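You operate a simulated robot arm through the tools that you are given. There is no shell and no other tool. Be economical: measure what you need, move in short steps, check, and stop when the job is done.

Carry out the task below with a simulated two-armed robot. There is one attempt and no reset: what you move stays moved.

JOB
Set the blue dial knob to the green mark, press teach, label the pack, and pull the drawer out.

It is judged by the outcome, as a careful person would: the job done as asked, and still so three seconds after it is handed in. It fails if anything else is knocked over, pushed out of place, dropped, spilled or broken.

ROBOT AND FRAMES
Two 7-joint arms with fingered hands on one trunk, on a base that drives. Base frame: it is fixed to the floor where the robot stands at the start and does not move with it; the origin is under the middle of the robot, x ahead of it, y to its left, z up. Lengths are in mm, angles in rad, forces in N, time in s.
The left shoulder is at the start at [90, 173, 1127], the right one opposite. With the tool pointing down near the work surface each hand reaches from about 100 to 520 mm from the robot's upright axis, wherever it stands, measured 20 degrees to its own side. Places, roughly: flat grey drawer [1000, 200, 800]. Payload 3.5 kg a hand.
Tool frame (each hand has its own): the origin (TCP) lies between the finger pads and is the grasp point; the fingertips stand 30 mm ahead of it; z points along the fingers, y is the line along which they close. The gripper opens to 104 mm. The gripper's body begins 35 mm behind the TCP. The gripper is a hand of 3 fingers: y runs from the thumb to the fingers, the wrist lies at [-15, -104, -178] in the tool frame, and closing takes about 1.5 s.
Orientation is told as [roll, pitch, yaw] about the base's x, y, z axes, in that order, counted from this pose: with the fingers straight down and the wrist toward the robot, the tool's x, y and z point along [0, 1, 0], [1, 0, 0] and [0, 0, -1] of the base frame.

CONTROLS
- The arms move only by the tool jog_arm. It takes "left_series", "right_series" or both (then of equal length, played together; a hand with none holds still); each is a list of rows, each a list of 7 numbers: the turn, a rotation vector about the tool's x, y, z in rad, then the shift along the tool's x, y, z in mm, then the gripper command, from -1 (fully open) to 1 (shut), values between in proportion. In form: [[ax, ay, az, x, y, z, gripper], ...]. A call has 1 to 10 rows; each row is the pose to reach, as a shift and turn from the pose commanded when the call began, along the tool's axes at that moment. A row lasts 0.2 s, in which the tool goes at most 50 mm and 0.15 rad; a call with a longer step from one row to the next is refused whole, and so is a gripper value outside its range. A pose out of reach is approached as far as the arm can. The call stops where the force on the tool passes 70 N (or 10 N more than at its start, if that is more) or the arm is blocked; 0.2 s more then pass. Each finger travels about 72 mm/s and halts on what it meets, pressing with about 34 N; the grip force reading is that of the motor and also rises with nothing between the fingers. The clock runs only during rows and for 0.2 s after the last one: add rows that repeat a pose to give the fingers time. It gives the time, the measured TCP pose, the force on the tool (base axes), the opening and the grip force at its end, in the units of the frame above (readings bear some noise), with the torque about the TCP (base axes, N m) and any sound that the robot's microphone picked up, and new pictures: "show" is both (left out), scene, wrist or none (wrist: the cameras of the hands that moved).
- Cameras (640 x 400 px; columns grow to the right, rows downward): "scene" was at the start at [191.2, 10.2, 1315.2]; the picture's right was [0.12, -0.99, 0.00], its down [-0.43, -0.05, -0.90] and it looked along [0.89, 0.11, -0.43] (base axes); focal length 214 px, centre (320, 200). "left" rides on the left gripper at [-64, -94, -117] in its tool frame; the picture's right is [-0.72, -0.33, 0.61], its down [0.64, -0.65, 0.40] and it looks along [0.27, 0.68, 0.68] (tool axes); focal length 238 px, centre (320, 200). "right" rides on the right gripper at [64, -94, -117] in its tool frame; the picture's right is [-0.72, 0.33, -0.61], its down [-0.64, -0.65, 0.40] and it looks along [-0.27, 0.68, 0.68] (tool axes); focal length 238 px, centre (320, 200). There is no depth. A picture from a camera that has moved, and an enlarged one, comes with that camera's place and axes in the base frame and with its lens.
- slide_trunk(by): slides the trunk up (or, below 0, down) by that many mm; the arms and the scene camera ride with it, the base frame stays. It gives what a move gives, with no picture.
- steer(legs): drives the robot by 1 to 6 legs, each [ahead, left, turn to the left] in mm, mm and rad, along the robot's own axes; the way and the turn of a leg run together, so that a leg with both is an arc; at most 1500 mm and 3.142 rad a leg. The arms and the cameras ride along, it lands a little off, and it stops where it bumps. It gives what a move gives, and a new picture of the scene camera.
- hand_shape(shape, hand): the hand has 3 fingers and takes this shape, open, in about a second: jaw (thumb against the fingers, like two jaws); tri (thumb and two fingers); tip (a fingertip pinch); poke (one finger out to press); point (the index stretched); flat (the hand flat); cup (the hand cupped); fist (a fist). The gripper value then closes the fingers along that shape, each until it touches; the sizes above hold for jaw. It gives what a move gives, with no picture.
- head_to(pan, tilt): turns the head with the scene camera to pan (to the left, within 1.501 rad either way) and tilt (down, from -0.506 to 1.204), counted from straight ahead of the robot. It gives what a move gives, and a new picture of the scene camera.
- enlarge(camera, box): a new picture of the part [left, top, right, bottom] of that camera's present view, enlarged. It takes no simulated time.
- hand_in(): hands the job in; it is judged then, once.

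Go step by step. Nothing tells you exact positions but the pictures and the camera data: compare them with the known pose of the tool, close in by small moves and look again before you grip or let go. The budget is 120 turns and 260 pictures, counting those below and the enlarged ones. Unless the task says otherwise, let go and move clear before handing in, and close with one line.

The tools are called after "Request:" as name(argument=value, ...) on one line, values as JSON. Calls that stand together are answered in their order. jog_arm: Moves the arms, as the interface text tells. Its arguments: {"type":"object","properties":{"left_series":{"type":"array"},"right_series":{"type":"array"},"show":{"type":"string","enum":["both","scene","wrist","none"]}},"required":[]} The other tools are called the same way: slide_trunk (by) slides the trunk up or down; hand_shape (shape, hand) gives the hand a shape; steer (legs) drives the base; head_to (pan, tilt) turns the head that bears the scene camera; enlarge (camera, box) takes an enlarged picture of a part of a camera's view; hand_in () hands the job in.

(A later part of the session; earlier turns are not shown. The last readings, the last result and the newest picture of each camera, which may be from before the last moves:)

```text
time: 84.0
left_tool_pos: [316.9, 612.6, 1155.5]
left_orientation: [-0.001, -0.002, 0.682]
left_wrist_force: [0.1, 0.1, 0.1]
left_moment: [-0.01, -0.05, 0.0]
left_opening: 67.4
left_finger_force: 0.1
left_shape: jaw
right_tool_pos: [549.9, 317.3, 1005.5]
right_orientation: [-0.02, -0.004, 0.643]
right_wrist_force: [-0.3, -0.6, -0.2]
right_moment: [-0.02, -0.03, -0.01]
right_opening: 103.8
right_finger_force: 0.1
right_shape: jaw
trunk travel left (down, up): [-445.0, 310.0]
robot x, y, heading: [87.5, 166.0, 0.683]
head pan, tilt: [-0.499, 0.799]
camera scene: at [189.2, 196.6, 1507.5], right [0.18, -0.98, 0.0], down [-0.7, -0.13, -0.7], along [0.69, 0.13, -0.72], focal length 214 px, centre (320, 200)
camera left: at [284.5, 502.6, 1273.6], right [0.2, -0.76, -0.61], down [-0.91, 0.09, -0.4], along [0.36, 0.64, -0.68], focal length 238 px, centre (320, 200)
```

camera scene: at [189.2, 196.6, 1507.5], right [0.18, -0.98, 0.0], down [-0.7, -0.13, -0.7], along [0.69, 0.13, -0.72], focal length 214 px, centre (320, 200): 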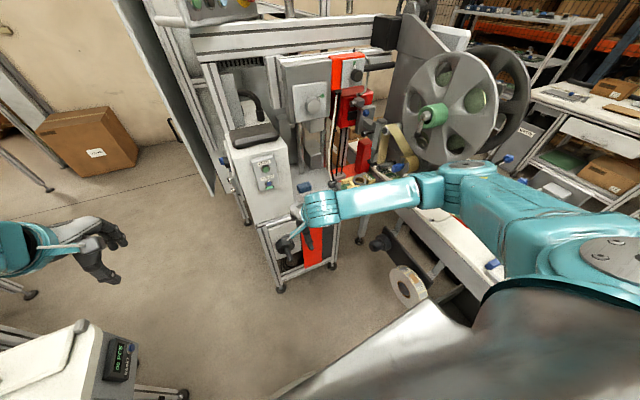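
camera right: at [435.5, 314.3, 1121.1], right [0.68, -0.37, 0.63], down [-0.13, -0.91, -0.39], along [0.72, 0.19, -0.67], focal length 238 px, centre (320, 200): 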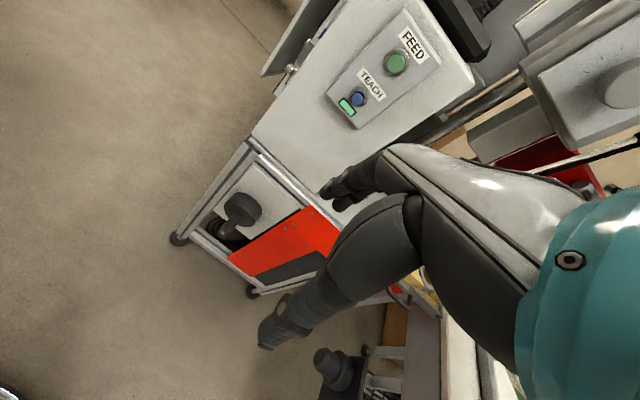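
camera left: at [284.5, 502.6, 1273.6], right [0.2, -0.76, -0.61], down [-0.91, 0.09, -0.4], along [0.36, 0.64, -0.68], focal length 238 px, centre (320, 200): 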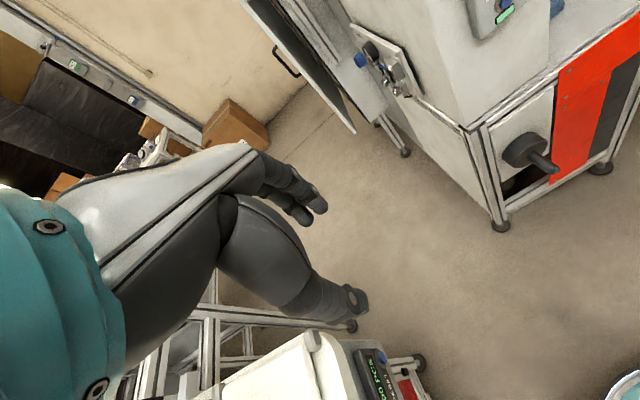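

The left hand is now fingers-down. I'll fold the right arm back near the body, then turn at a safe distance.

Request:
jog_arm(right_series=[[0, 0, 0, -19, -34, -18, -1], [0, 0, 0, -38, -69, -36, -1], [0, 0, 0, -58, -103, -54, -1], [0, 0, 0, -77, -137, -72, -1], [0, 0, 0, -96, -172, -90, -1], [0, 0, 0, -115, -206, -108, -1], [0, 0, 0, -135, -240, -126, -1], [0, 0, 0, -154, -275, -144, -1]], left_series=[[0, 0, 0, 0, 0, 30, -0.3], [0, 0, 0, 0, 0, 60, -0.3], [0, 0, 0, 0, 0, 90, -0.3], [0, 0, 0, 0, 0, 120, -0.3], [0, 0, 0, 0, 0, 120, -0.3], [0, 0, 0, 0, 0, 120, -0.3], [0, 0, 0, 0, 0, 120, -0.3], [0, 0, 0, 0, 0, 120, -0.3]], show="none")

Request:
steer(legs=[[0, 0, -0.76]])

Request:
head_to(pan=0.1, tilt=0.8)

```text
time: 85.8
left_tool_pos: [314.6, 610.8, 1038.1]
left_orientation: [-0.001, -0.004, 0.677]
left_wrist_force: [-1.6, -0.7, -0.7]
left_moment: [0.02, -0.03, 0.0]
left_opening: 67.1
left_finger_force: 0.1
left_shape: jaw
right_tool_pos: [554.1, -22.2, 1138.8]
right_orientation: [-0.018, -0.004, 0.644]
right_wrist_force: [0.1, 0.4, 0.1]
right_moment: [0.02, -0.04, -0.02]
right_opening: 104.1
right_finger_force: 0.0
right_shape: jaw
right hand out of reach, approached as far as the arm can: row 4, 5, 6, 7, 8
trunk travel left (down, up): [-445.0, 310.0]
robot x, y, heading: [87.1, 162.8, 0.682]
head pan, tilt: [-0.499, 0.799]
```

```text
time: 88.2
left_tool_pos: [562.7, 327.8, 1037.3]
left_orientation: [0.0, 0.002, -0.084]
left_wrist_force: [-0.6, -0.4, 0.6]
left_moment: [-0.01, 0.01, -0.02]
left_opening: 67.1
left_finger_force: 0.0
left_shape: jaw
right_tool_pos: [297.7, -295.0, 1137.5]
right_orientation: [-0.017, 0.001, -0.122]
right_wrist_force: [0.1, 0.0, -0.3]
right_moment: [0.02, -0.02, -0.01]
right_opening: 103.9
right_finger_force: 0.1
right_shape: jaw
trunk travel left (down, up): [-445.0, 310.0]
robot x, y, heading: [88.0, 162.5, -0.088]
head pan, tilt: [-0.499, 0.799]
camera scene: at [183.7, 116.8, 1507.5], right [-0.55, -0.84, 0.0], down [-0.6, 0.39, -0.7], along [0.58, -0.38, -0.72], focal length 214 px, centre (320, 200)
```

scene: 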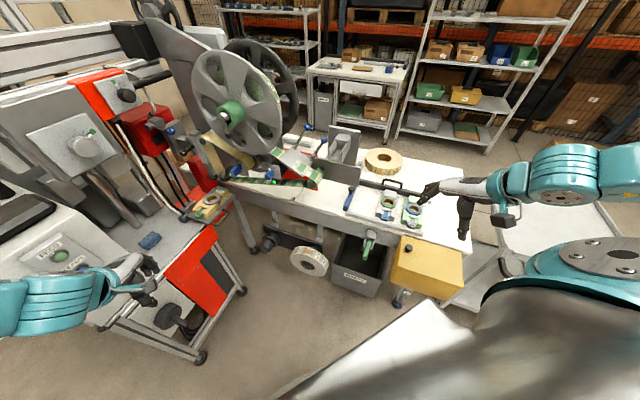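

```text
time: 89.2
left_tool_pos: [562.7, 327.1, 1036.4]
left_orientation: [0.0, 0.001, -0.085]
left_wrist_force: [0.2, 0.3, 0.2]
left_moment: [0.0, -0.01, 0.01]
left_opening: 67.0
left_finger_force: 0.2
left_shape: jaw
right_tool_pos: [298.2, -295.3, 1136.4]
right_orientation: [-0.018, 0.0, -0.122]
right_wrist_force: [0.0, -0.3, -0.2]
right_moment: [-0.01, -0.01, 0.0]
right_opening: 104.3
right_finger_force: 0.0
right_shape: jaw
trunk travel left (down, up): [-445.0, 310.0]
robot x, y, heading: [89.0, 165.7, -0.084]
head pan, tilt: [0.099, 0.799]
camera scene: at [197.0, 162.4, 1507.5], right [0.02, -1.0, 0.0], down [-0.72, -0.01, -0.7], along [0.7, 0.01, -0.72], focal length 214 px, centre (320, 200)
```

scene: 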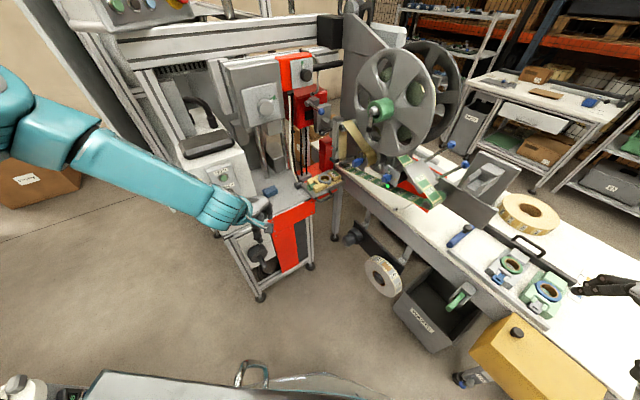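

The view is good. I'll locate the handle more exactly from here.

Request:
enlarge(camera="scene", box=[272, 150, 368, 210])

Request:
enlarge(camera="left", box=[320, 0, 640, 200])

```text
6.67 times, centred on (320, 180) of scene
camera zoom: at [197.0, 162.4, 1507.5], right [0.02, -1.0, 0.0], down [-0.72, -0.01, -0.7], along [0.7, 0.01, -0.72], focal length 1430 px, centre (320, 333)
```

zoom: 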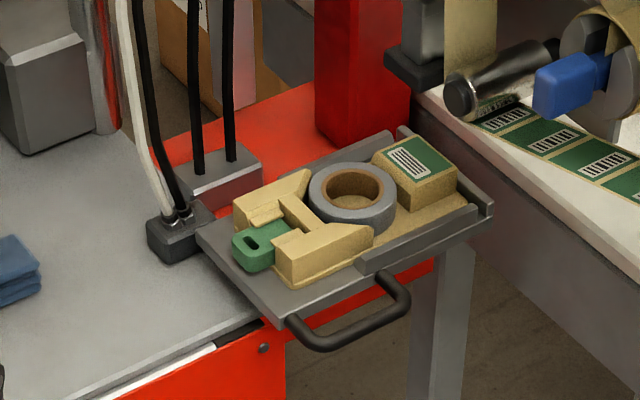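

```text
2.00 times, centred on (480, 100) of left
camera zoom: at [463.9, 271.2, 1153.5], right [-0.39, -0.69, -0.61], down [-0.6, 0.69, -0.4], along [0.7, 0.21, -0.68], focal length 477 px, centre (0, 400)
```

zoom: 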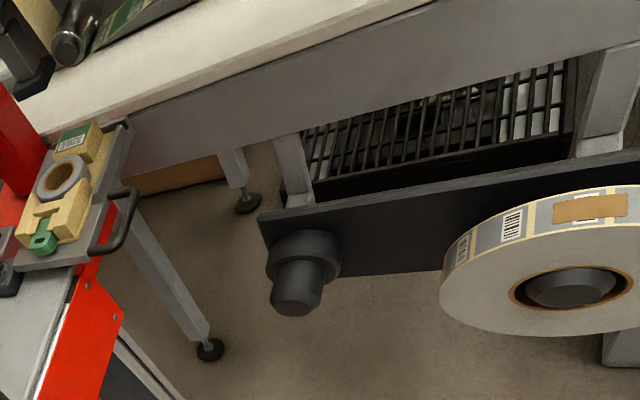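

The handle bar is at about (943,141,748) with the tray facing yaw ≈0.66. The left elbow would meet the control box, so I'll use the right arm nearly straight down from a high trunk. First I'll tuck the left hand and turn to heading ~0.3 here.

Request:
jog_arm(left_series=[[0, 0, 0, 0, -30, -30, -0.3], [0, 0, 0, 0, -60, -60, -0.3], [0, 0, 0, 0, -90, -90, -0.3], [0, 0, 0, 0, -120, -120, -0.3], [0, 0, 0, 0, -150, -150, -0.3], [0, 0, 0, 0, -180, -180, -0.3], [0, 0, 0, 0, -210, -210, -0.3], [0, 0, 0, 0, -240, -240, -0.3]], show="none")

Request:
steer(legs=[[0, 0, 0.385]])

```text
time: 91.0
left_tool_pos: [387.9, 320.9, 1347.5]
left_orientation: [0.003, -0.002, -0.09]
left_wrist_force: [1.2, -0.3, 0.2]
left_moment: [0.01, -0.01, 0.0]
left_opening: 67.5
left_finger_force: 0.2
left_shape: jaw
left hand out of reach, approached as far as the arm can: row 4, 5, 6, 7, 8
right_tool_pos: [296.5, -294.2, 1138.4]
right_orientation: [-0.017, -0.001, -0.122]
right_wrist_force: [-0.4, 0.7, 0.2]
right_moment: [0.0, -0.03, 0.01]
right_opening: 103.9
right_finger_force: 0.1
right_shape: jaw
trunk travel left (down, up): [-445.0, 310.0]
robot x, y, heading: [86.8, 165.6, -0.084]
head pan, tilt: [0.099, 0.799]
```

```text
time: 92.5
left_tool_pos: [309.5, 422.9, 1348.2]
left_orientation: [0.0, 0.001, 0.301]
left_wrist_force: [0.4, 0.6, -0.3]
left_moment: [0.0, 0.02, -0.04]
left_opening: 67.5
left_finger_force: 0.1
left_shape: jaw
right_tool_pos: [455.2, -181.8, 1137.6]
right_orientation: [-0.019, -0.001, 0.265]
right_wrist_force: [-0.2, 0.2, 0.2]
right_moment: [-0.02, 0.01, 0.02]
right_opening: 103.6
right_finger_force: 0.0
right_shape: jaw
trunk travel left (down, up): [-445.0, 310.0]
robot x, y, heading: [88.4, 164.0, 0.303]
head pan, tilt: [0.099, 0.799]
camera scene: at [189.3, 204.0, 1507.5], right [0.39, -0.92, 0.0], down [-0.66, -0.28, -0.7], along [0.64, 0.27, -0.72], focal length 214 px, centre (320, 200)
```

scene: 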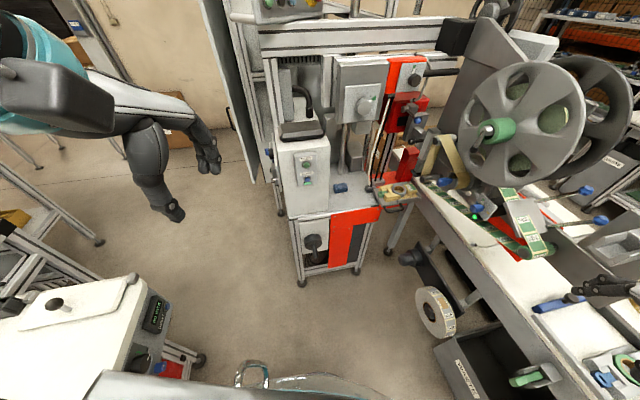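

Now I'll bring the right hand down and forward to the working posture here in free space.

Request:
jog_arm(right_series=[[0, 0, -0.03, 24, 25, 24, -1], [0, 0, -0.06, 48, 51, 48, -1], [0, 0, -0.09, 72, 76, 71, -1], [0, 0, -0.12, 96, 101, 95, -1], [0, 0, -0.15, 120, 127, 119, -1], [0, 0, -0.18, 144, 152, 143, -1], [0, 0, -0.21, 168, 177, 167, -1], [0, 0, -0.24, 192, 202, 190, -1], [0, 0, -0.27, 216, 228, 214, -1], [0, 0, -0.3, 240, 253, 238, -1]], show="both")

Request:
head_to(pan=-0.35, tilt=0.8)

```text
time: 94.8
left_tool_pos: [310.1, 423.2, 1347.7]
left_orientation: [0.002, 0.003, 0.3]
left_wrist_force: [0.0, 0.1, -0.4]
left_moment: [-0.09, 0.03, 0.01]
left_opening: 67.5
left_finger_force: 0.1
left_shape: jaw
right_tool_pos: [637.6, 114.3, 897.5]
right_orientation: [-0.016, 0.004, 0.563]
right_wrist_force: [-0.1, -0.2, 0.8]
right_moment: [-0.01, -0.02, -0.01]
right_opening: 104.1
right_finger_force: 0.0
right_shape: jaw
trunk travel left (down, up): [-445.0, 310.0]
robot x, y, heading: [89.4, 165.5, 0.301]
head pan, tilt: [0.099, 0.799]
camera scene: at [189.8, 204.8, 1507.4], right [0.39, -0.92, 0.0], down [-0.66, -0.28, -0.7], along [0.64, 0.27, -0.72], focal length 214 px, centre (320, 200)
camera right: at [523.6, 120.8, 1013.6], right [0.66, -0.42, 0.62], down [-0.21, -0.9, -0.39], along [0.72, 0.13, -0.68], focal length 238 px, centre (320, 200)
```

scene: 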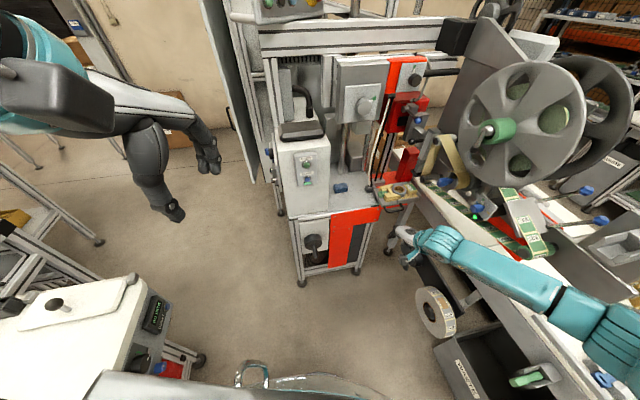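
right: 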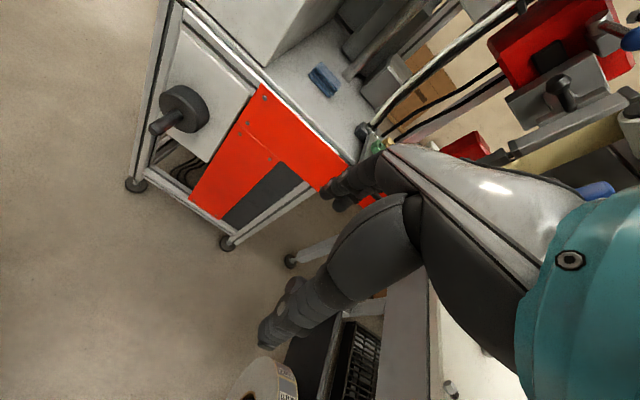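

```text
time: 95.7
left_tool_pos: [308.9, 422.0, 1349.0]
left_orientation: [0.001, 0.001, 0.301]
left_wrist_force: [0.3, -0.4, 0.9]
left_moment: [-0.02, 0.03, 0.0]
left_opening: 67.7
left_finger_force: 0.0
left_shape: jaw
right_tool_pos: [637.0, 113.7, 898.1]
right_orientation: [-0.017, 0.006, 0.565]
right_wrist_force: [-0.1, -0.7, 0.0]
right_moment: [0.0, -0.01, 0.0]
right_opening: 103.9
right_finger_force: 0.0
right_shape: jaw
trunk travel left (down, up): [-445.0, 310.0]
robot x, y, heading: [84.7, 163.5, 0.302]
head pan, tilt: [-0.351, 0.799]
camera scene: at [195.7, 168.7, 1507.5], right [-0.05, -1.0, 0.0], down [-0.72, 0.03, -0.7], along [0.7, -0.03, -0.72], focal length 214 px, centre (320, 200)
```

scene: 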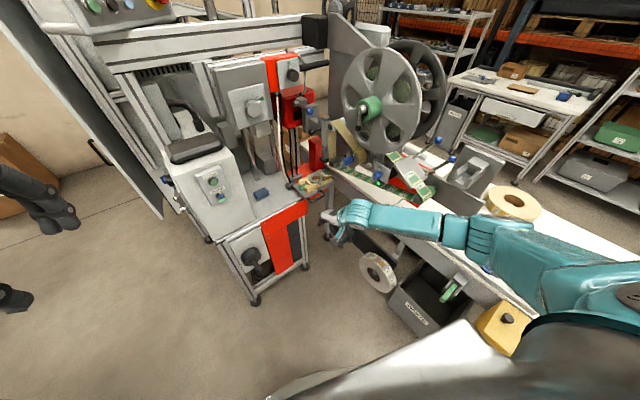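

The elbow still bows out at this drop. With the trunk higher and the hand lower the arm is straighter, and then I can descend with the trunk. I'll raise the trunk 160 and lower the hand 200.

Request:
slide_trunk(by=160)

Request:
jog_arm(right_series=[[0, 0, -0.04, 0, 0, 40, -0.6], [0, 0, -0.08, 0, 0, 80, -0.3], [0, 0, -0.12, 0, 0, 120, 0], [0, 0, -0.16, 0, 0, 160, 0], [0, 0, -0.2, 0, 0, 190, 0], [0, 0, -0.2, 0, 0, 190, 0]], show="scene")

```text
time: 97.5
left_tool_pos: [309.3, 422.7, 1508.5]
left_orientation: [0.001, 0.0, 0.301]
left_wrist_force: [-0.2, 0.1, 0.3]
left_moment: [-0.05, 0.03, -0.01]
left_opening: 67.6
left_finger_force: 0.0
left_shape: jaw
right_tool_pos: [639.0, 111.8, 1055.2]
right_orientation: [-0.017, 0.006, 0.564]
right_wrist_force: [-0.4, 0.8, 0.0]
right_moment: [0.0, -0.01, -0.01]
right_opening: 104.2
right_finger_force: 0.0
right_shape: jaw
trunk travel left (down, up): [-605.0, 150.0]
robot x, y, heading: [87.2, 161.5, 0.302]
head pan, tilt: [-0.351, 0.799]
```

```text
time: 98.9
left_tool_pos: [309.2, 422.6, 1507.8]
left_orientation: [0.002, 0.001, 0.3]
left_wrist_force: [0.8, -0.6, -0.4]
left_moment: [-0.02, -0.02, 0.0]
left_opening: 67.3
left_finger_force: 0.0
left_shape: jaw
right_tool_pos: [615.8, 101.5, 888.4]
right_orientation: [-0.014, 0.008, 0.766]
right_wrist_force: [0.0, 0.3, 0.1]
right_moment: [0.03, 0.02, 0.03]
right_opening: 52.1
right_finger_force: 0.0
right_shape: jaw
right hand out of reach, approached as far as the arm can: row 4, 5, 6
trunk travel left (down, up): [-605.0, 150.0]
robot x, y, heading: [88.5, 163.6, 0.306]
head pan, tilt: [-0.351, 0.799]
camera scene: at [180.1, 162.4, 1668.0], right [-0.05, -1.0, 0.0], down [-0.72, 0.03, -0.7], along [0.7, -0.03, -0.72], focal length 214 px, centre (320, 200)
```

scene: 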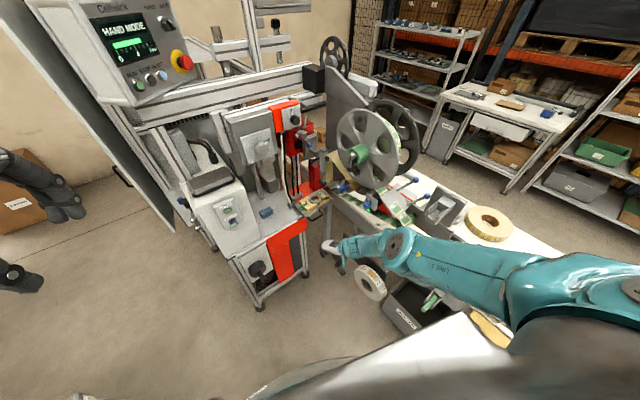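

The arm is now straight. I'll lower everything about 85 mm with the trunk, turn to heading 0.08, move left and then ahead to a staging point in front of the handle.

Request:
slide_trunk(by=-80)

Request:
steer(legs=[[0, 60, 0], [0, 40, -0.226], [200, 0, 0]])

Request:
enlarge(camera="right", box=[0, 0, 640, 400])

```text
time: 100.0
left_tool_pos: [309.5, 422.0, 1427.9]
left_orientation: [0.001, 0.002, 0.302]
left_wrist_force: [-0.2, 0.2, 0.9]
left_moment: [0.01, -0.03, -0.01]
left_opening: 67.5
left_finger_force: 0.1
left_shape: jaw
right_tool_pos: [615.6, 104.1, 809.8]
right_orientation: [-0.017, 0.005, 0.765]
right_wrist_force: [-0.9, 0.4, -0.6]
right_moment: [0.01, -0.04, 0.02]
right_opening: 51.9
right_finger_force: 0.1
right_shape: jaw
trunk travel left (down, up): [-525.0, 230.0]
robot x, y, heading: [87.8, 164.8, 0.302]
head pan, tilt: [-0.351, 0.799]
```

```text
time: 103.0
left_tool_pos: [530.0, 478.9, 1427.0]
left_orientation: [-0.001, -0.001, 0.074]
left_wrist_force: [0.3, 0.4, -0.5]
left_moment: [-0.03, 0.0, -0.01]
left_opening: 67.5
left_finger_force: 0.0
left_shape: jaw
right_tool_pos: [757.2, 97.7, 809.3]
right_orientation: [-0.017, 0.009, 0.537]
right_wrist_force: [-0.2, -0.5, 0.4]
right_moment: [0.01, 0.0, 0.01]
right_opening: 52.1
right_finger_force: 0.1
right_shape: jaw
trunk travel left (down, up): [-525.0, 230.0]
robot x, y, heading: [256.1, 279.1, 0.078]
head pan, tilt: [-0.351, 0.799]
camera scene: at [351.8, 254.5, 1587.8], right [-0.27, -0.96, 0.0], down [-0.69, 0.19, -0.7], along [0.67, -0.19, -0.72], focal length 214 px, centre (320, 200)
```

scene: 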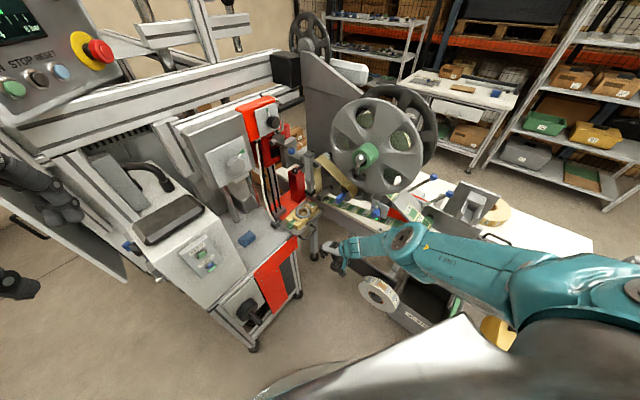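

```text
1.00 times, centred on (320, 200) of right (not enlarged: the box is as wide or as high as the picture)
camera zoom: at [643.5, 106.5, 925.0], right [0.65, -0.44, 0.62], down [-0.23, -0.89, -0.39], along [0.73, 0.11, -0.68], focal length 238 px, centre (320, 200)
```

zoom: 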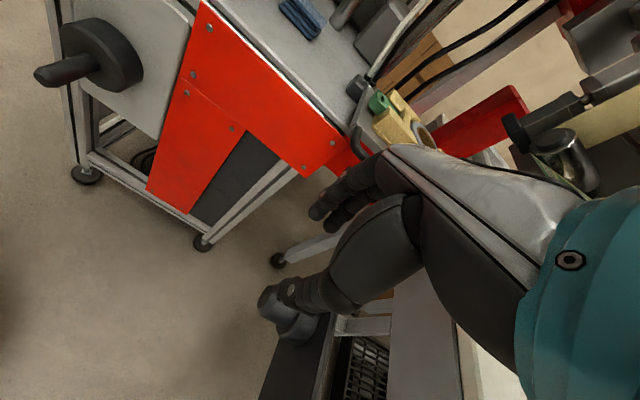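

Staged well. I'll re-measure the handle from here.

Request:
enlarge(camera="scene", box=[264, 190, 344, 240])

Request:
enlarge(camera="right", box=[280, 60, 480, 185])

```text
8.00 times, centred on (304, 215) of scene
camera zoom: at [351.8, 254.5, 1587.8], right [-0.27, -0.96, 0.0], down [-0.69, 0.19, -0.7], along [0.67, -0.19, -0.72], focal length 1716 px, centre (448, 80)
```

zoom: 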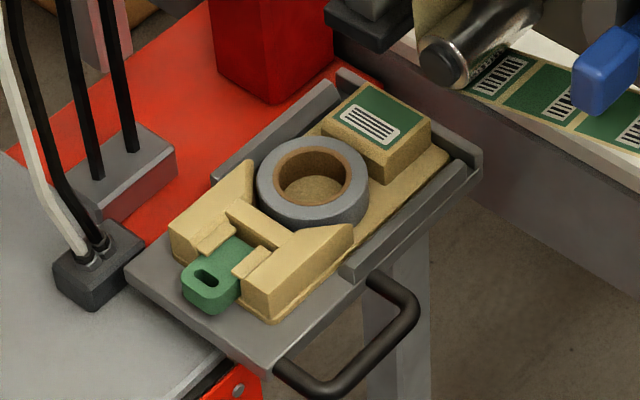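

```text
3.20 times, centred on (380, 122) of right
camera zoom: at [643.5, 106.5, 925.0], right [0.65, -0.44, 0.62], down [-0.23, -0.89, -0.39], along [0.73, 0.11, -0.68], focal length 763 px, centre (128, 448)
```

zoom: 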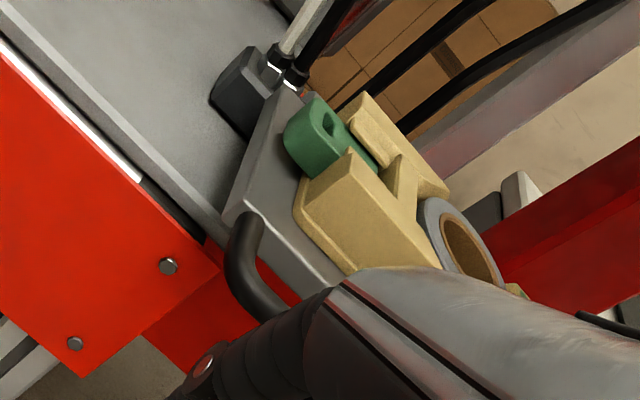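

The bar runs from about (900,178) to (939,113) at z≈777, with about 22 mm of gap to the tray edge. I'll raise the trunk 24 mm and drive close, stopping a bit short.

Request:
slide_trunk(by=26)

Request:
steer(legs=[[122, 33, 0]])

Request:
enlarge(camera="right", box=[240, 60, 440, 185])

Request:
enlarge(camera="scene", box=[220, 180, 380, 280])

```text
time: 103.7
left_tool_pos: [531.7, 478.0, 1453.9]
left_orientation: [-0.002, 0.001, 0.073]
left_wrist_force: [-0.1, -0.6, -0.8]
left_moment: [0.01, -0.01, -0.03]
left_opening: 67.6
left_finger_force: 0.1
left_shape: jaw
right_tool_pos: [757.4, 97.1, 833.1]
right_orientation: [-0.016, 0.007, 0.537]
right_wrist_force: [-0.1, -0.4, 0.0]
right_moment: [0.03, 0.0, 0.03]
right_opening: 52.1
right_finger_force: 0.1
right_shape: jaw
trunk travel left (down, up): [-551.0, 204.0]
robot x, y, heading: [256.1, 275.6, 0.077]
head pan, tilt: [-0.351, 0.799]
```

```text
time: 105.0
left_tool_pos: [649.9, 519.5, 1454.4]
left_orientation: [0.0, 0.0, 0.074]
left_wrist_force: [0.2, -0.3, 0.4]
left_moment: [-0.03, 0.0, -0.02]
left_opening: 67.5
left_finger_force: 0.1
left_shape: jaw
right_tool_pos: [875.5, 138.8, 835.2]
right_orientation: [-0.015, 0.008, 0.538]
right_wrist_force: [-1.2, -0.4, 0.1]
right_moment: [0.03, 0.03, 0.0]
right_opening: 52.0
right_finger_force: 0.1
right_shape: jaw
trunk travel left (down, up): [-551.0, 204.0]
robot x, y, heading: [378.4, 319.6, 0.082]
head pan, tilt: [-0.351, 0.799]
camera scene: at [468.9, 296.2, 1614.0], right [-0.27, -0.96, 0.0], down [-0.69, 0.19, -0.7], along [0.67, -0.19, -0.72], focal length 214 px, centre (320, 200)
```

scene: 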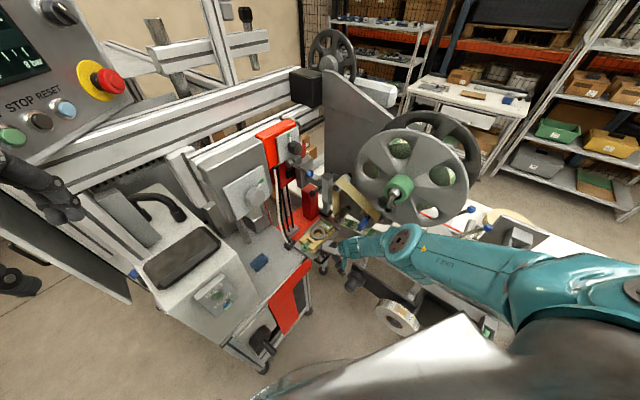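

```text
3.20 times, centred on (340, 122) of right
camera zoom: at [763.0, 148.2, 951.1], right [0.65, -0.44, 0.62], down [-0.23, -0.89, -0.39], along [0.73, 0.11, -0.68], focal length 763 px, centre (256, 448)
```

zoom: 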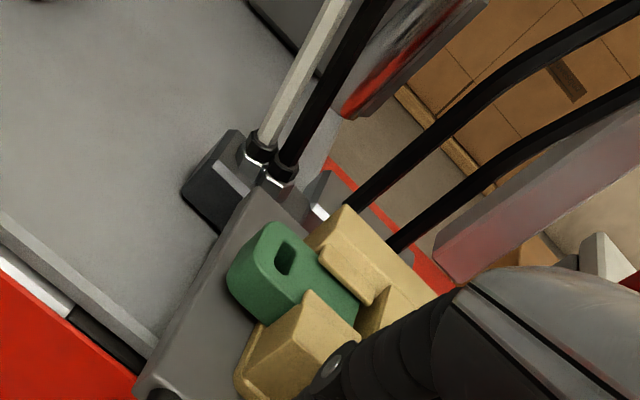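

```text
4.00 times, centred on (300, 230) of scene
camera zoom: at [468.9, 296.2, 1614.0], right [-0.27, -0.96, 0.0], down [-0.69, 0.19, -0.7], along [0.67, -0.19, -0.72], focal length 858 px, centre (400, 80)
```

zoom: 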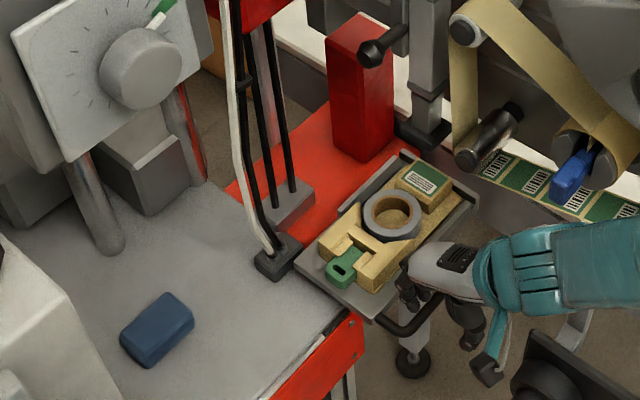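

Request:
enlarge(camera="right", box=[220, 120, 380, 320])

Request:
enlarge(camera="scene", box=[288, 220, 368, 270])

```text
2.00 times, centred on (300, 220) of right
camera zoom: at [763.0, 148.2, 951.1], right [0.65, -0.44, 0.62], down [-0.23, -0.89, -0.39], along [0.73, 0.11, -0.68], focal length 477 px, centre (360, 160)
```

zoom: 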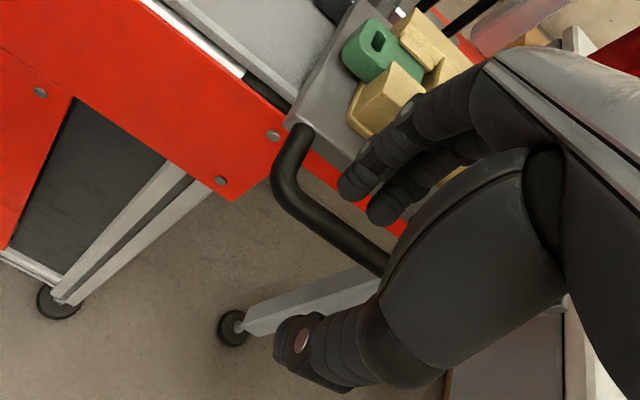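

```text
8.00 times, centred on (328, 245) of scene
camera zoom: at [468.9, 296.2, 1614.0], right [-0.27, -0.96, 0.0], down [-0.69, 0.19, -0.7], along [0.67, -0.19, -0.72], focal length 1716 px, centre (256, -160)
```

zoom: 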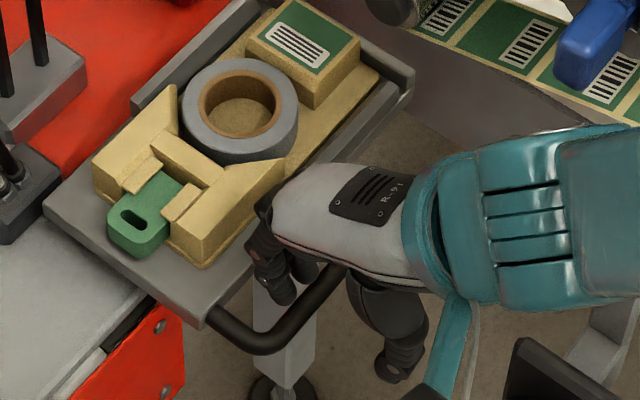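

The fingertips are above the handle loop and need to go about 27 mm further inward and 16 mm toward the loop's centre. I'll nudge the base 32 mm ahead and look again.

Request:
steer(legs=[[32, -2.6, 0]])

Request:
enlarge(camera="right", box=[220, 120, 380, 320])

Request:
enlarge(camera="scene", box=[288, 220, 368, 270])

```text
time: 105.9
left_tool_pos: [681.1, 518.5, 1454.2]
left_orientation: [0.002, -0.003, 0.071]
left_wrist_force: [0.5, -0.7, -1.0]
left_moment: [0.0, 0.01, -0.02]
left_opening: 67.3
left_finger_force: 0.0
left_shape: jaw
right_tool_pos: [907.4, 138.1, 835.6]
right_orientation: [-0.016, 0.008, 0.536]
right_wrist_force: [0.5, 0.7, 1.0]
right_moment: [-0.05, 0.0, -0.02]
right_opening: 51.9
right_finger_force: 0.1
right_shape: jaw
trunk travel left (down, up): [-551.0, 204.0]
robot x, y, heading: [406.2, 315.8, 0.079]
head pan, tilt: [-0.351, 0.799]
camera scene: at [499.8, 295.8, 1614.1], right [-0.27, -0.96, 0.0], down [-0.69, 0.19, -0.7], along [0.67, -0.19, -0.72], focal length 214 px, centre (320, 200)
```

scene: 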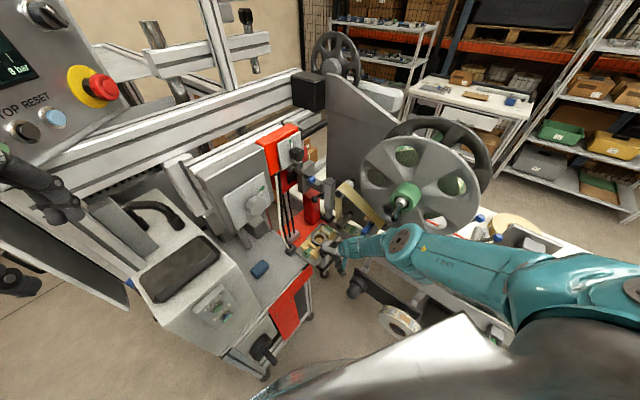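

```text
2.00 times, centred on (300, 220) of right
camera zoom: at [794.3, 147.8, 951.3], right [0.65, -0.44, 0.62], down [-0.23, -0.89, -0.39], along [0.73, 0.11, -0.68], focal length 477 px, centre (360, 160)
```

zoom: 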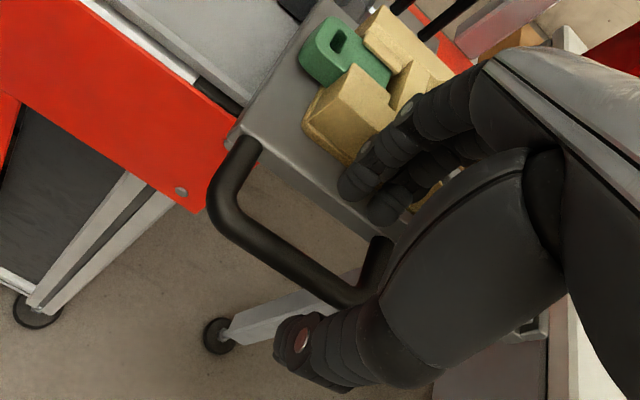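

```text
8.00 times, centred on (328, 245) of scene
camera zoom: at [499.8, 295.8, 1614.1], right [-0.27, -0.96, 0.0], down [-0.69, 0.19, -0.7], along [0.67, -0.19, -0.72], focal length 1716 px, centre (256, -160)
```

zoom: 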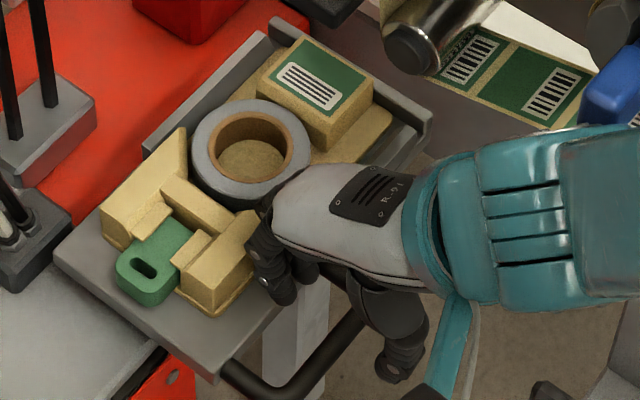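

Both views show the fingertips will drop into the middle of the handle loop. I'll lower the trunk in two steps.

Request:
slide_trunk(by=-25)

Request:
enlarge(camera="right", box=[220, 120, 380, 320])

```text
time: 106.6
left_tool_pos: [681.5, 518.9, 1430.7]
left_orientation: [0.002, -0.002, 0.071]
left_wrist_force: [0.0, -0.2, 1.1]
left_moment: [0.0, 0.0, 0.02]
left_opening: 67.4
left_finger_force: 0.1
left_shape: jaw
right_tool_pos: [909.0, 137.5, 810.9]
right_orientation: [-0.018, 0.008, 0.536]
right_wrist_force: [-5.7, -1.8, 11.7]
right_moment: [0.09, -0.31, 0.07]
right_opening: 49.1
right_finger_force: 0.0
right_shape: jaw
trunk travel left (down, up): [-526.0, 229.0]
robot x, y, heading: [408.3, 316.0, 0.074]
head pan, tilt: [-0.351, 0.799]
```

```text
2.00 times, centred on (300, 220) of right
camera zoom: at [794.6, 147.8, 926.7], right [0.65, -0.44, 0.62], down [-0.23, -0.89, -0.39], along [0.73, 0.11, -0.68], focal length 477 px, centre (360, 160)
```

zoom: 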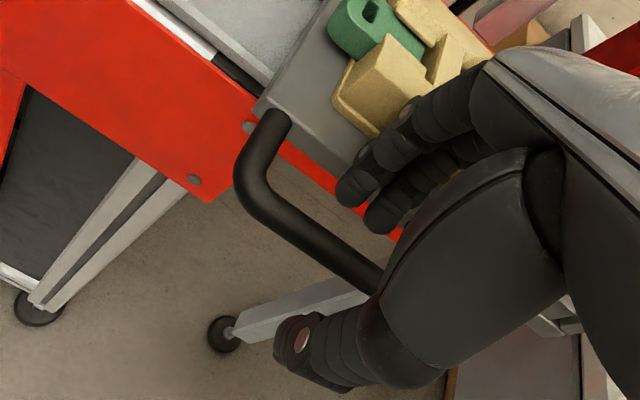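

There's light contact (12 N), since a finger is touching the tray's edge. I'll lift slightly and back off about 8 mm.

Request:
jog_arm(right_series=[[0, 0, 0, 0, 0, -6, 0], [0, 0, 0, 0, -8, -6, 0], [0, 0, 0, 0, -8, -6, 0]], show="none")

Request:
enlarge(camera="right", box=[220, 120, 380, 320])

Request:
enlarge(camera="scene", box=[288, 220, 368, 270])

```text
time: 107.4
left_tool_pos: [683.4, 520.8, 1428.3]
left_orientation: [-0.001, 0.001, 0.071]
left_wrist_force: [-0.6, -0.5, -0.3]
left_moment: [-0.01, 0.03, 0.0]
left_opening: 67.4
left_finger_force: 0.0
left_shape: jaw
right_tool_pos: [901.7, 134.9, 815.4]
right_orientation: [-0.017, 0.008, 0.537]
right_wrist_force: [-0.3, 1.2, 0.3]
right_moment: [-0.01, -0.01, 0.02]
right_opening: 51.9
right_finger_force: 0.0
right_shape: jaw
trunk travel left (down, up): [-526.0, 229.0]
robot x, y, heading: [405.3, 316.2, 0.077]
head pan, tilt: [-0.351, 0.799]
```

```text
2.00 times, centred on (300, 220) of right
camera zoom: at [788.5, 144.2, 932.2], right [0.65, -0.44, 0.62], down [-0.23, -0.89, -0.39], along [0.73, 0.11, -0.68], focal length 477 px, centre (360, 160)
```

zoom: 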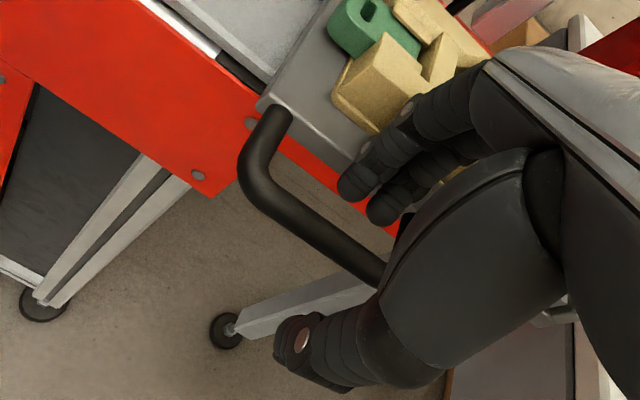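

```text
8.00 times, centred on (328, 245) of scene
camera zoom: at [504.1, 296.6, 1588.8], right [-0.27, -0.96, 0.0], down [-0.69, 0.19, -0.7], along [0.67, -0.19, -0.72], focal length 1716 px, centre (256, -160)
```

zoom: 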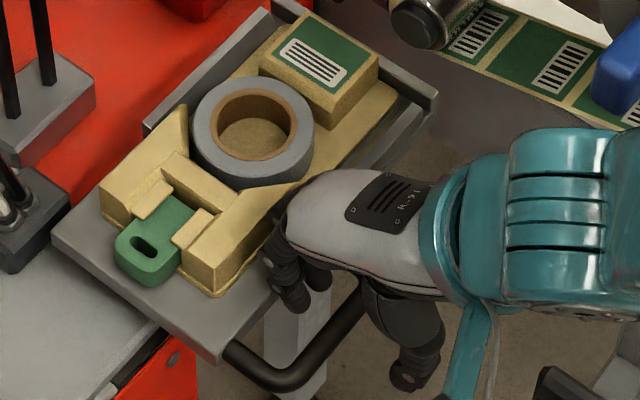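

Request:
slide_trunk(by=-14)

Request:
enlarge(camera="right", box=[220, 120, 380, 320])

Request:
enlarge(camera="scene", box=[288, 220, 368, 270])

```text
time: 108.0
left_tool_pos: [678.0, 520.4, 1415.7]
left_orientation: [0.0, -0.003, 0.071]
left_wrist_force: [0.3, 0.4, 0.1]
left_moment: [-0.02, 0.02, -0.01]
left_opening: 67.4
left_finger_force: 0.1
left_shape: jaw
right_tool_pos: [903.6, 135.9, 806.8]
right_orientation: [-0.018, -0.001, 0.535]
right_wrist_force: [-6.2, -2.2, 42.4]
right_moment: [0.54, -1.83, -0.01]
right_opening: 52.4
right_finger_force: 0.0
right_shape: jaw
trunk travel left (down, up): [-512.0, 243.0]
robot x, y, heading: [408.4, 316.6, 0.081]
head pan, tilt: [-0.351, 0.799]
```

```text
2.00 times, centred on (300, 220) of right
camera zoom: at [789.0, 145.0, 921.9], right [0.64, -0.44, 0.63], down [-0.23, -0.89, -0.4], along [0.73, 0.11, -0.67], focal length 477 px, centre (360, 160)
```

zoom: 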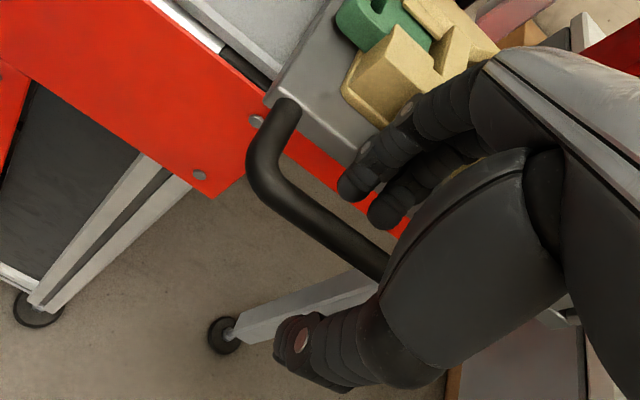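

```text
8.00 times, centred on (328, 245) of scene
camera zoom: at [500.9, 297.2, 1575.6], right [-0.27, -0.96, 0.0], down [-0.69, 0.19, -0.7], along [0.67, -0.19, -0.71], focal length 1716 px, centre (256, -160)
```

zoom: 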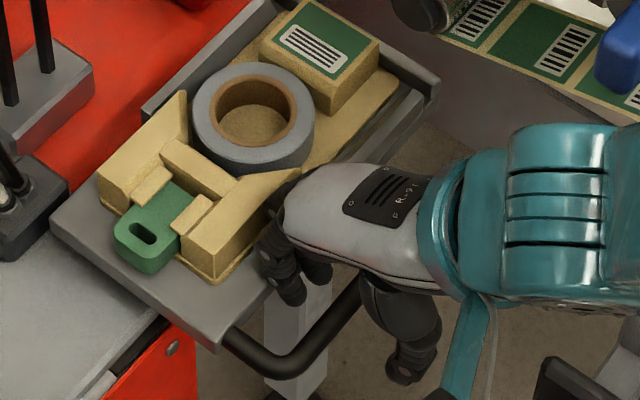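

Still blocked from below, probably because the front rail of the tray is under the second finger. I'll lift, back off more, and retry.

Request:
jog_arm(right_series=[[0, 0, 0, 0, 0, -8, 0], [0, 0, 0, 5, -5, -12, 0], [0, 0, 0, 8, -9, -12, 0], [0, 0, 0, 8, -9, -12, 0]], show="none")

Request:
enlarge(camera="right", box=[270, 140, 350, 240])

Request:
enlarge(camera="scene", box=[304, 230, 352, 260])

```text
time: 109.0
left_tool_pos: [683.3, 519.5, 1415.5]
left_orientation: [-0.001, 0.0, 0.072]
left_wrist_force: [-0.2, -0.1, 0.4]
left_moment: [-0.01, -0.02, 0.01]
left_opening: 67.4
left_finger_force: 0.0
left_shape: jaw
right_tool_pos: [888.9, 136.8, 813.7]
right_orientation: [-0.015, 0.009, 0.538]
right_wrist_force: [0.5, -0.7, -0.2]
right_moment: [0.02, -0.02, -0.01]
right_opening: 52.2
right_finger_force: 0.0
right_shape: jaw
trunk travel left (down, up): [-512.0, 243.0]
robot x, y, heading: [409.8, 314.1, 0.072]
head pan, tilt: [-0.351, 0.799]
```

```text
4.00 times, centred on (310, 190) of right
camera zoom: at [776.3, 145.7, 929.5], right [0.65, -0.44, 0.62], down [-0.23, -0.89, -0.39], along [0.72, 0.11, -0.68], focal length 953 px, centre (360, 240)
```

zoom: 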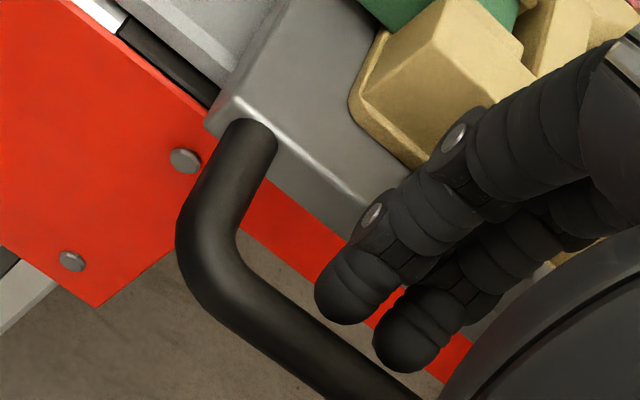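

```text
13.33 times, centred on (328, 245) of scene
camera zoom: at [505.5, 296.4, 1574.8], right [-0.27, -0.96, 0.0], down [-0.69, 0.19, -0.7], along [0.67, -0.19, -0.72], focal length 2860 px, centre (213, -400)
```

zoom: 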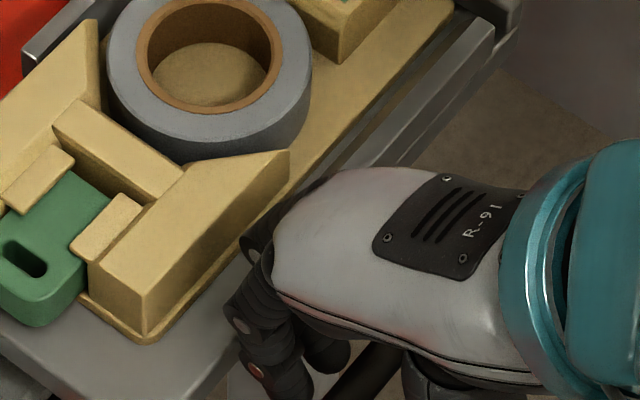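

The wrist torque shows the contact is at the outer bulge of the second finger, about 45 mm out. Tilting the hand so the fingertips point slightly toward the tray will put the tips under that bulge, so I'll pitch by 0.35 rad.

Request:
jog_arm(right_series=[[-0.12, 0, 0, 0, -4, -10, 0], [-0.24, 0, 0, 0, -8, -14, 0], [-0.35, 0, 0, 0, -12, -18, 0], [-0.35, 0, 0, 0, -12, -18, 0]], show="none")

Request:
enlarge(camera="right", box=[240, 120, 400, 320])

Request:
enlarge(camera="scene", box=[288, 220, 368, 270])

```text
time: 110.0
left_tool_pos: [683.2, 519.9, 1415.2]
left_orientation: [0.002, -0.001, 0.071]
left_wrist_force: [0.5, 0.2, -0.2]
left_moment: [0.0, 0.02, 0.0]
left_opening: 67.7
left_finger_force: 0.1
left_shape: jaw
right_tool_pos: [880.3, 130.2, 833.5]
right_orientation: [-0.017, -0.344, 0.543]
right_wrist_force: [0.0, 0.5, 0.3]
right_moment: [0.01, -0.01, -0.02]
right_opening: 51.9
right_finger_force: 0.1
right_shape: jaw
trunk travel left (down, up): [-512.0, 243.0]
robot x, y, heading: [410.5, 317.3, 0.081]
head pan, tilt: [-0.351, 0.799]
```

```text
2.00 times, centred on (320, 220) of right
camera zoom: at [737.5, 121.9, 909.1], right [0.45, -0.56, 0.7], down [-0.08, -0.8, -0.59], along [0.89, 0.21, -0.41], focal length 477 px, centre (320, 160)
```

zoom: 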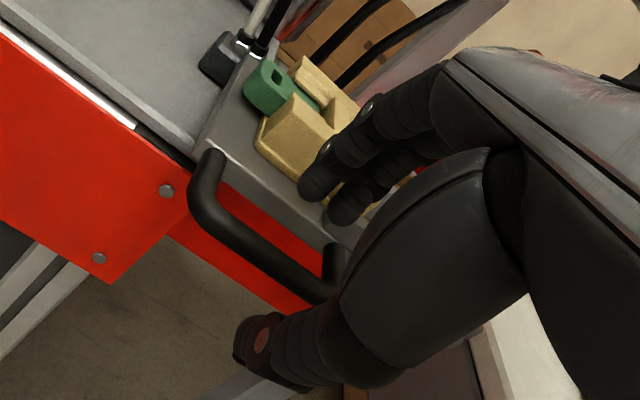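

```text
8.00 times, centred on (328, 245) of scene
camera zoom: at [505.5, 296.5, 1574.8], right [-0.27, -0.96, 0.0], down [-0.69, 0.19, -0.7], along [0.67, -0.19, -0.72], focal length 1716 px, centre (256, -160)
```

zoom: 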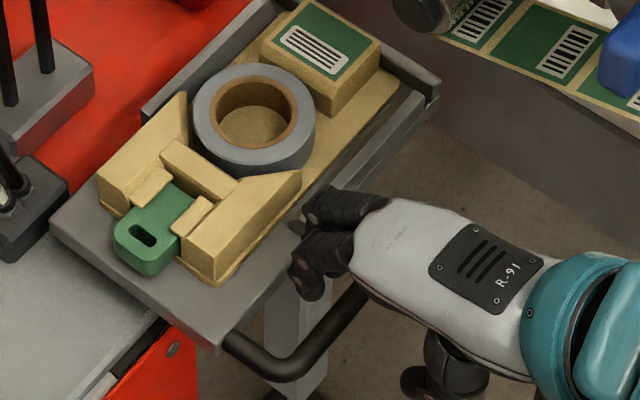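

Request:
enlarge(camera="scene", box=[308, 235, 348, 260])

Request:
enlarge(camera="right", box=[280, 150, 360, 250])

```text
16.00 times, centred on (328, 248) of scene
camera zoom: at [505.5, 296.5, 1574.8], right [-0.27, -0.96, 0.0], down [-0.69, 0.19, -0.7], along [0.67, -0.19, -0.72], focal length 3432 px, centre (192, -560)
```

zoom: 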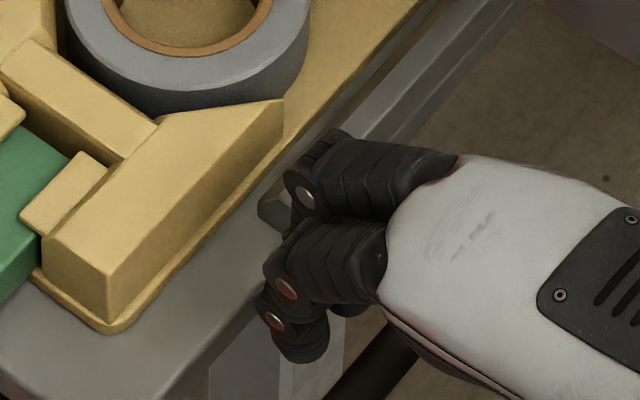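

```text
4.00 times, centred on (320, 200) of right
camera zoom: at [737.5, 121.9, 909.1], right [0.45, -0.56, 0.7], down [-0.08, -0.8, -0.59], along [0.89, 0.21, -0.41], focal length 953 px, centre (320, 200)
```

zoom: 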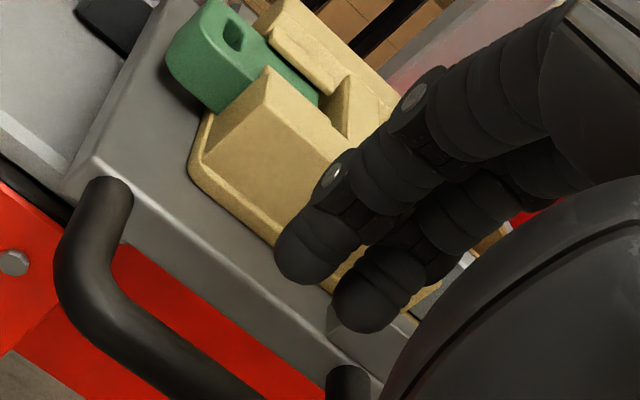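

The tray's front rail starts right by the second finger, so two fingers are too bulky. A single straight finger in poke shape will hook the bar more easily. I'll lift clear, change shape and go vertical again.

Request:
slide_trunk(by=45)

Request:
hand_shape(shape="poke", hand="right")

Request:
jog_arm(right_series=[[0.12, 0, 0, 0, 0, 0, -1], [0.24, 0, 0, 0, 0, 0, -1], [0.34, 0, 0, 0, 0, 0, -1], [0.34, 0, 0, 0, 0, 0, -1]], show="none")

Request:
enlarge(camera="right", box=[220, 100, 380, 300])

Request:
enlarge(camera="scene", box=[288, 220, 368, 270])

```text
time: 110.9
left_tool_pos: [683.3, 519.4, 1458.4]
left_orientation: [0.0, 0.0, 0.071]
left_wrist_force: [0.3, 0.1, 0.2]
left_moment: [0.0, -0.01, 0.02]
left_opening: 67.4
left_finger_force: 0.1
left_shape: jaw
right_tool_pos: [879.5, 130.7, 875.8]
right_orientation: [-0.015, -0.34, 0.544]
right_wrist_force: [-1.0, 0.0, 0.2]
right_moment: [0.0, 0.01, -0.01]
right_opening: 52.2
right_finger_force: 0.1
right_shape: jaw
trunk travel left (down, up): [-557.0, 198.0]
robot x, y, heading: [409.6, 318.0, 0.075]
head pan, tilt: [-0.351, 0.799]
```

```text
time: 111.8
left_tool_pos: [682.7, 520.5, 1460.3]
left_orientation: [-0.001, 0.001, 0.071]
left_wrist_force: [-1.0, 0.5, -1.0]
left_moment: [-0.01, 0.01, 0.03]
left_opening: 67.3
left_finger_force: 0.1
left_shape: jaw
right_tool_pos: [879.5, 131.6, 876.3]
right_orientation: [-0.018, -0.341, 0.542]
right_wrist_force: [0.2, -0.7, 0.3]
right_moment: [0.0, -0.01, 0.02]
right_opening: 0.1
right_finger_force: 0.0
right_shape: poke
trunk travel left (down, up): [-557.0, 198.0]
robot x, y, heading: [408.2, 313.5, 0.077]
head pan, tilt: [-0.351, 0.799]
```

```text
time: 112.8
left_tool_pos: [683.4, 520.1, 1459.7]
left_orientation: [0.0, 0.0, 0.071]
left_wrist_force: [0.8, -0.3, 0.3]
left_moment: [0.01, -0.01, 0.0]
left_opening: 67.5
left_finger_force: 0.1
left_shape: jaw
right_tool_pos: [879.6, 131.0, 876.2]
right_orientation: [-0.014, 0.0, 0.534]
right_wrist_force: [0.1, -0.4, 0.0]
right_moment: [0.02, 0.0, -0.01]
right_opening: 0.1
right_finger_force: 0.1
right_shape: poke
trunk travel left (down, up): [-557.0, 198.0]
robot x, y, heading: [409.0, 317.2, 0.076]
head pan, tilt: [-0.351, 0.799]
```

```text
2.00 times, centred on (300, 200) of right
camera zoom: at [765.4, 139.7, 992.6], right [0.64, -0.44, 0.63], down [-0.23, -0.89, -0.39], along [0.73, 0.11, -0.67], focal length 477 px, centre (360, 200)
```

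zoom: 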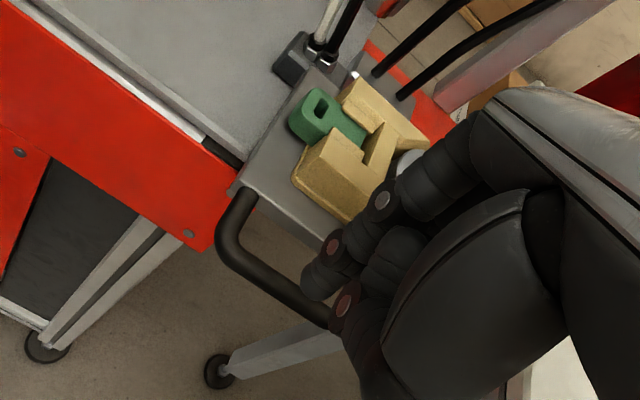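

```text
8.00 times, centred on (328, 245) of scene
camera zoom: at [500.8, 295.9, 1620.0], right [-0.27, -0.96, 0.0], down [-0.69, 0.19, -0.7], along [0.67, -0.19, -0.72], focal length 1716 px, centre (256, -160)
```

zoom: 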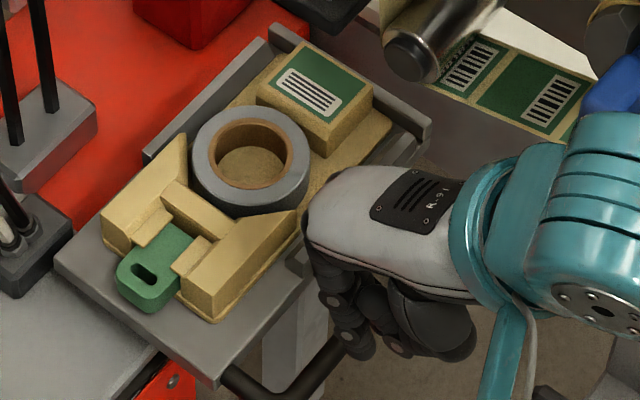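

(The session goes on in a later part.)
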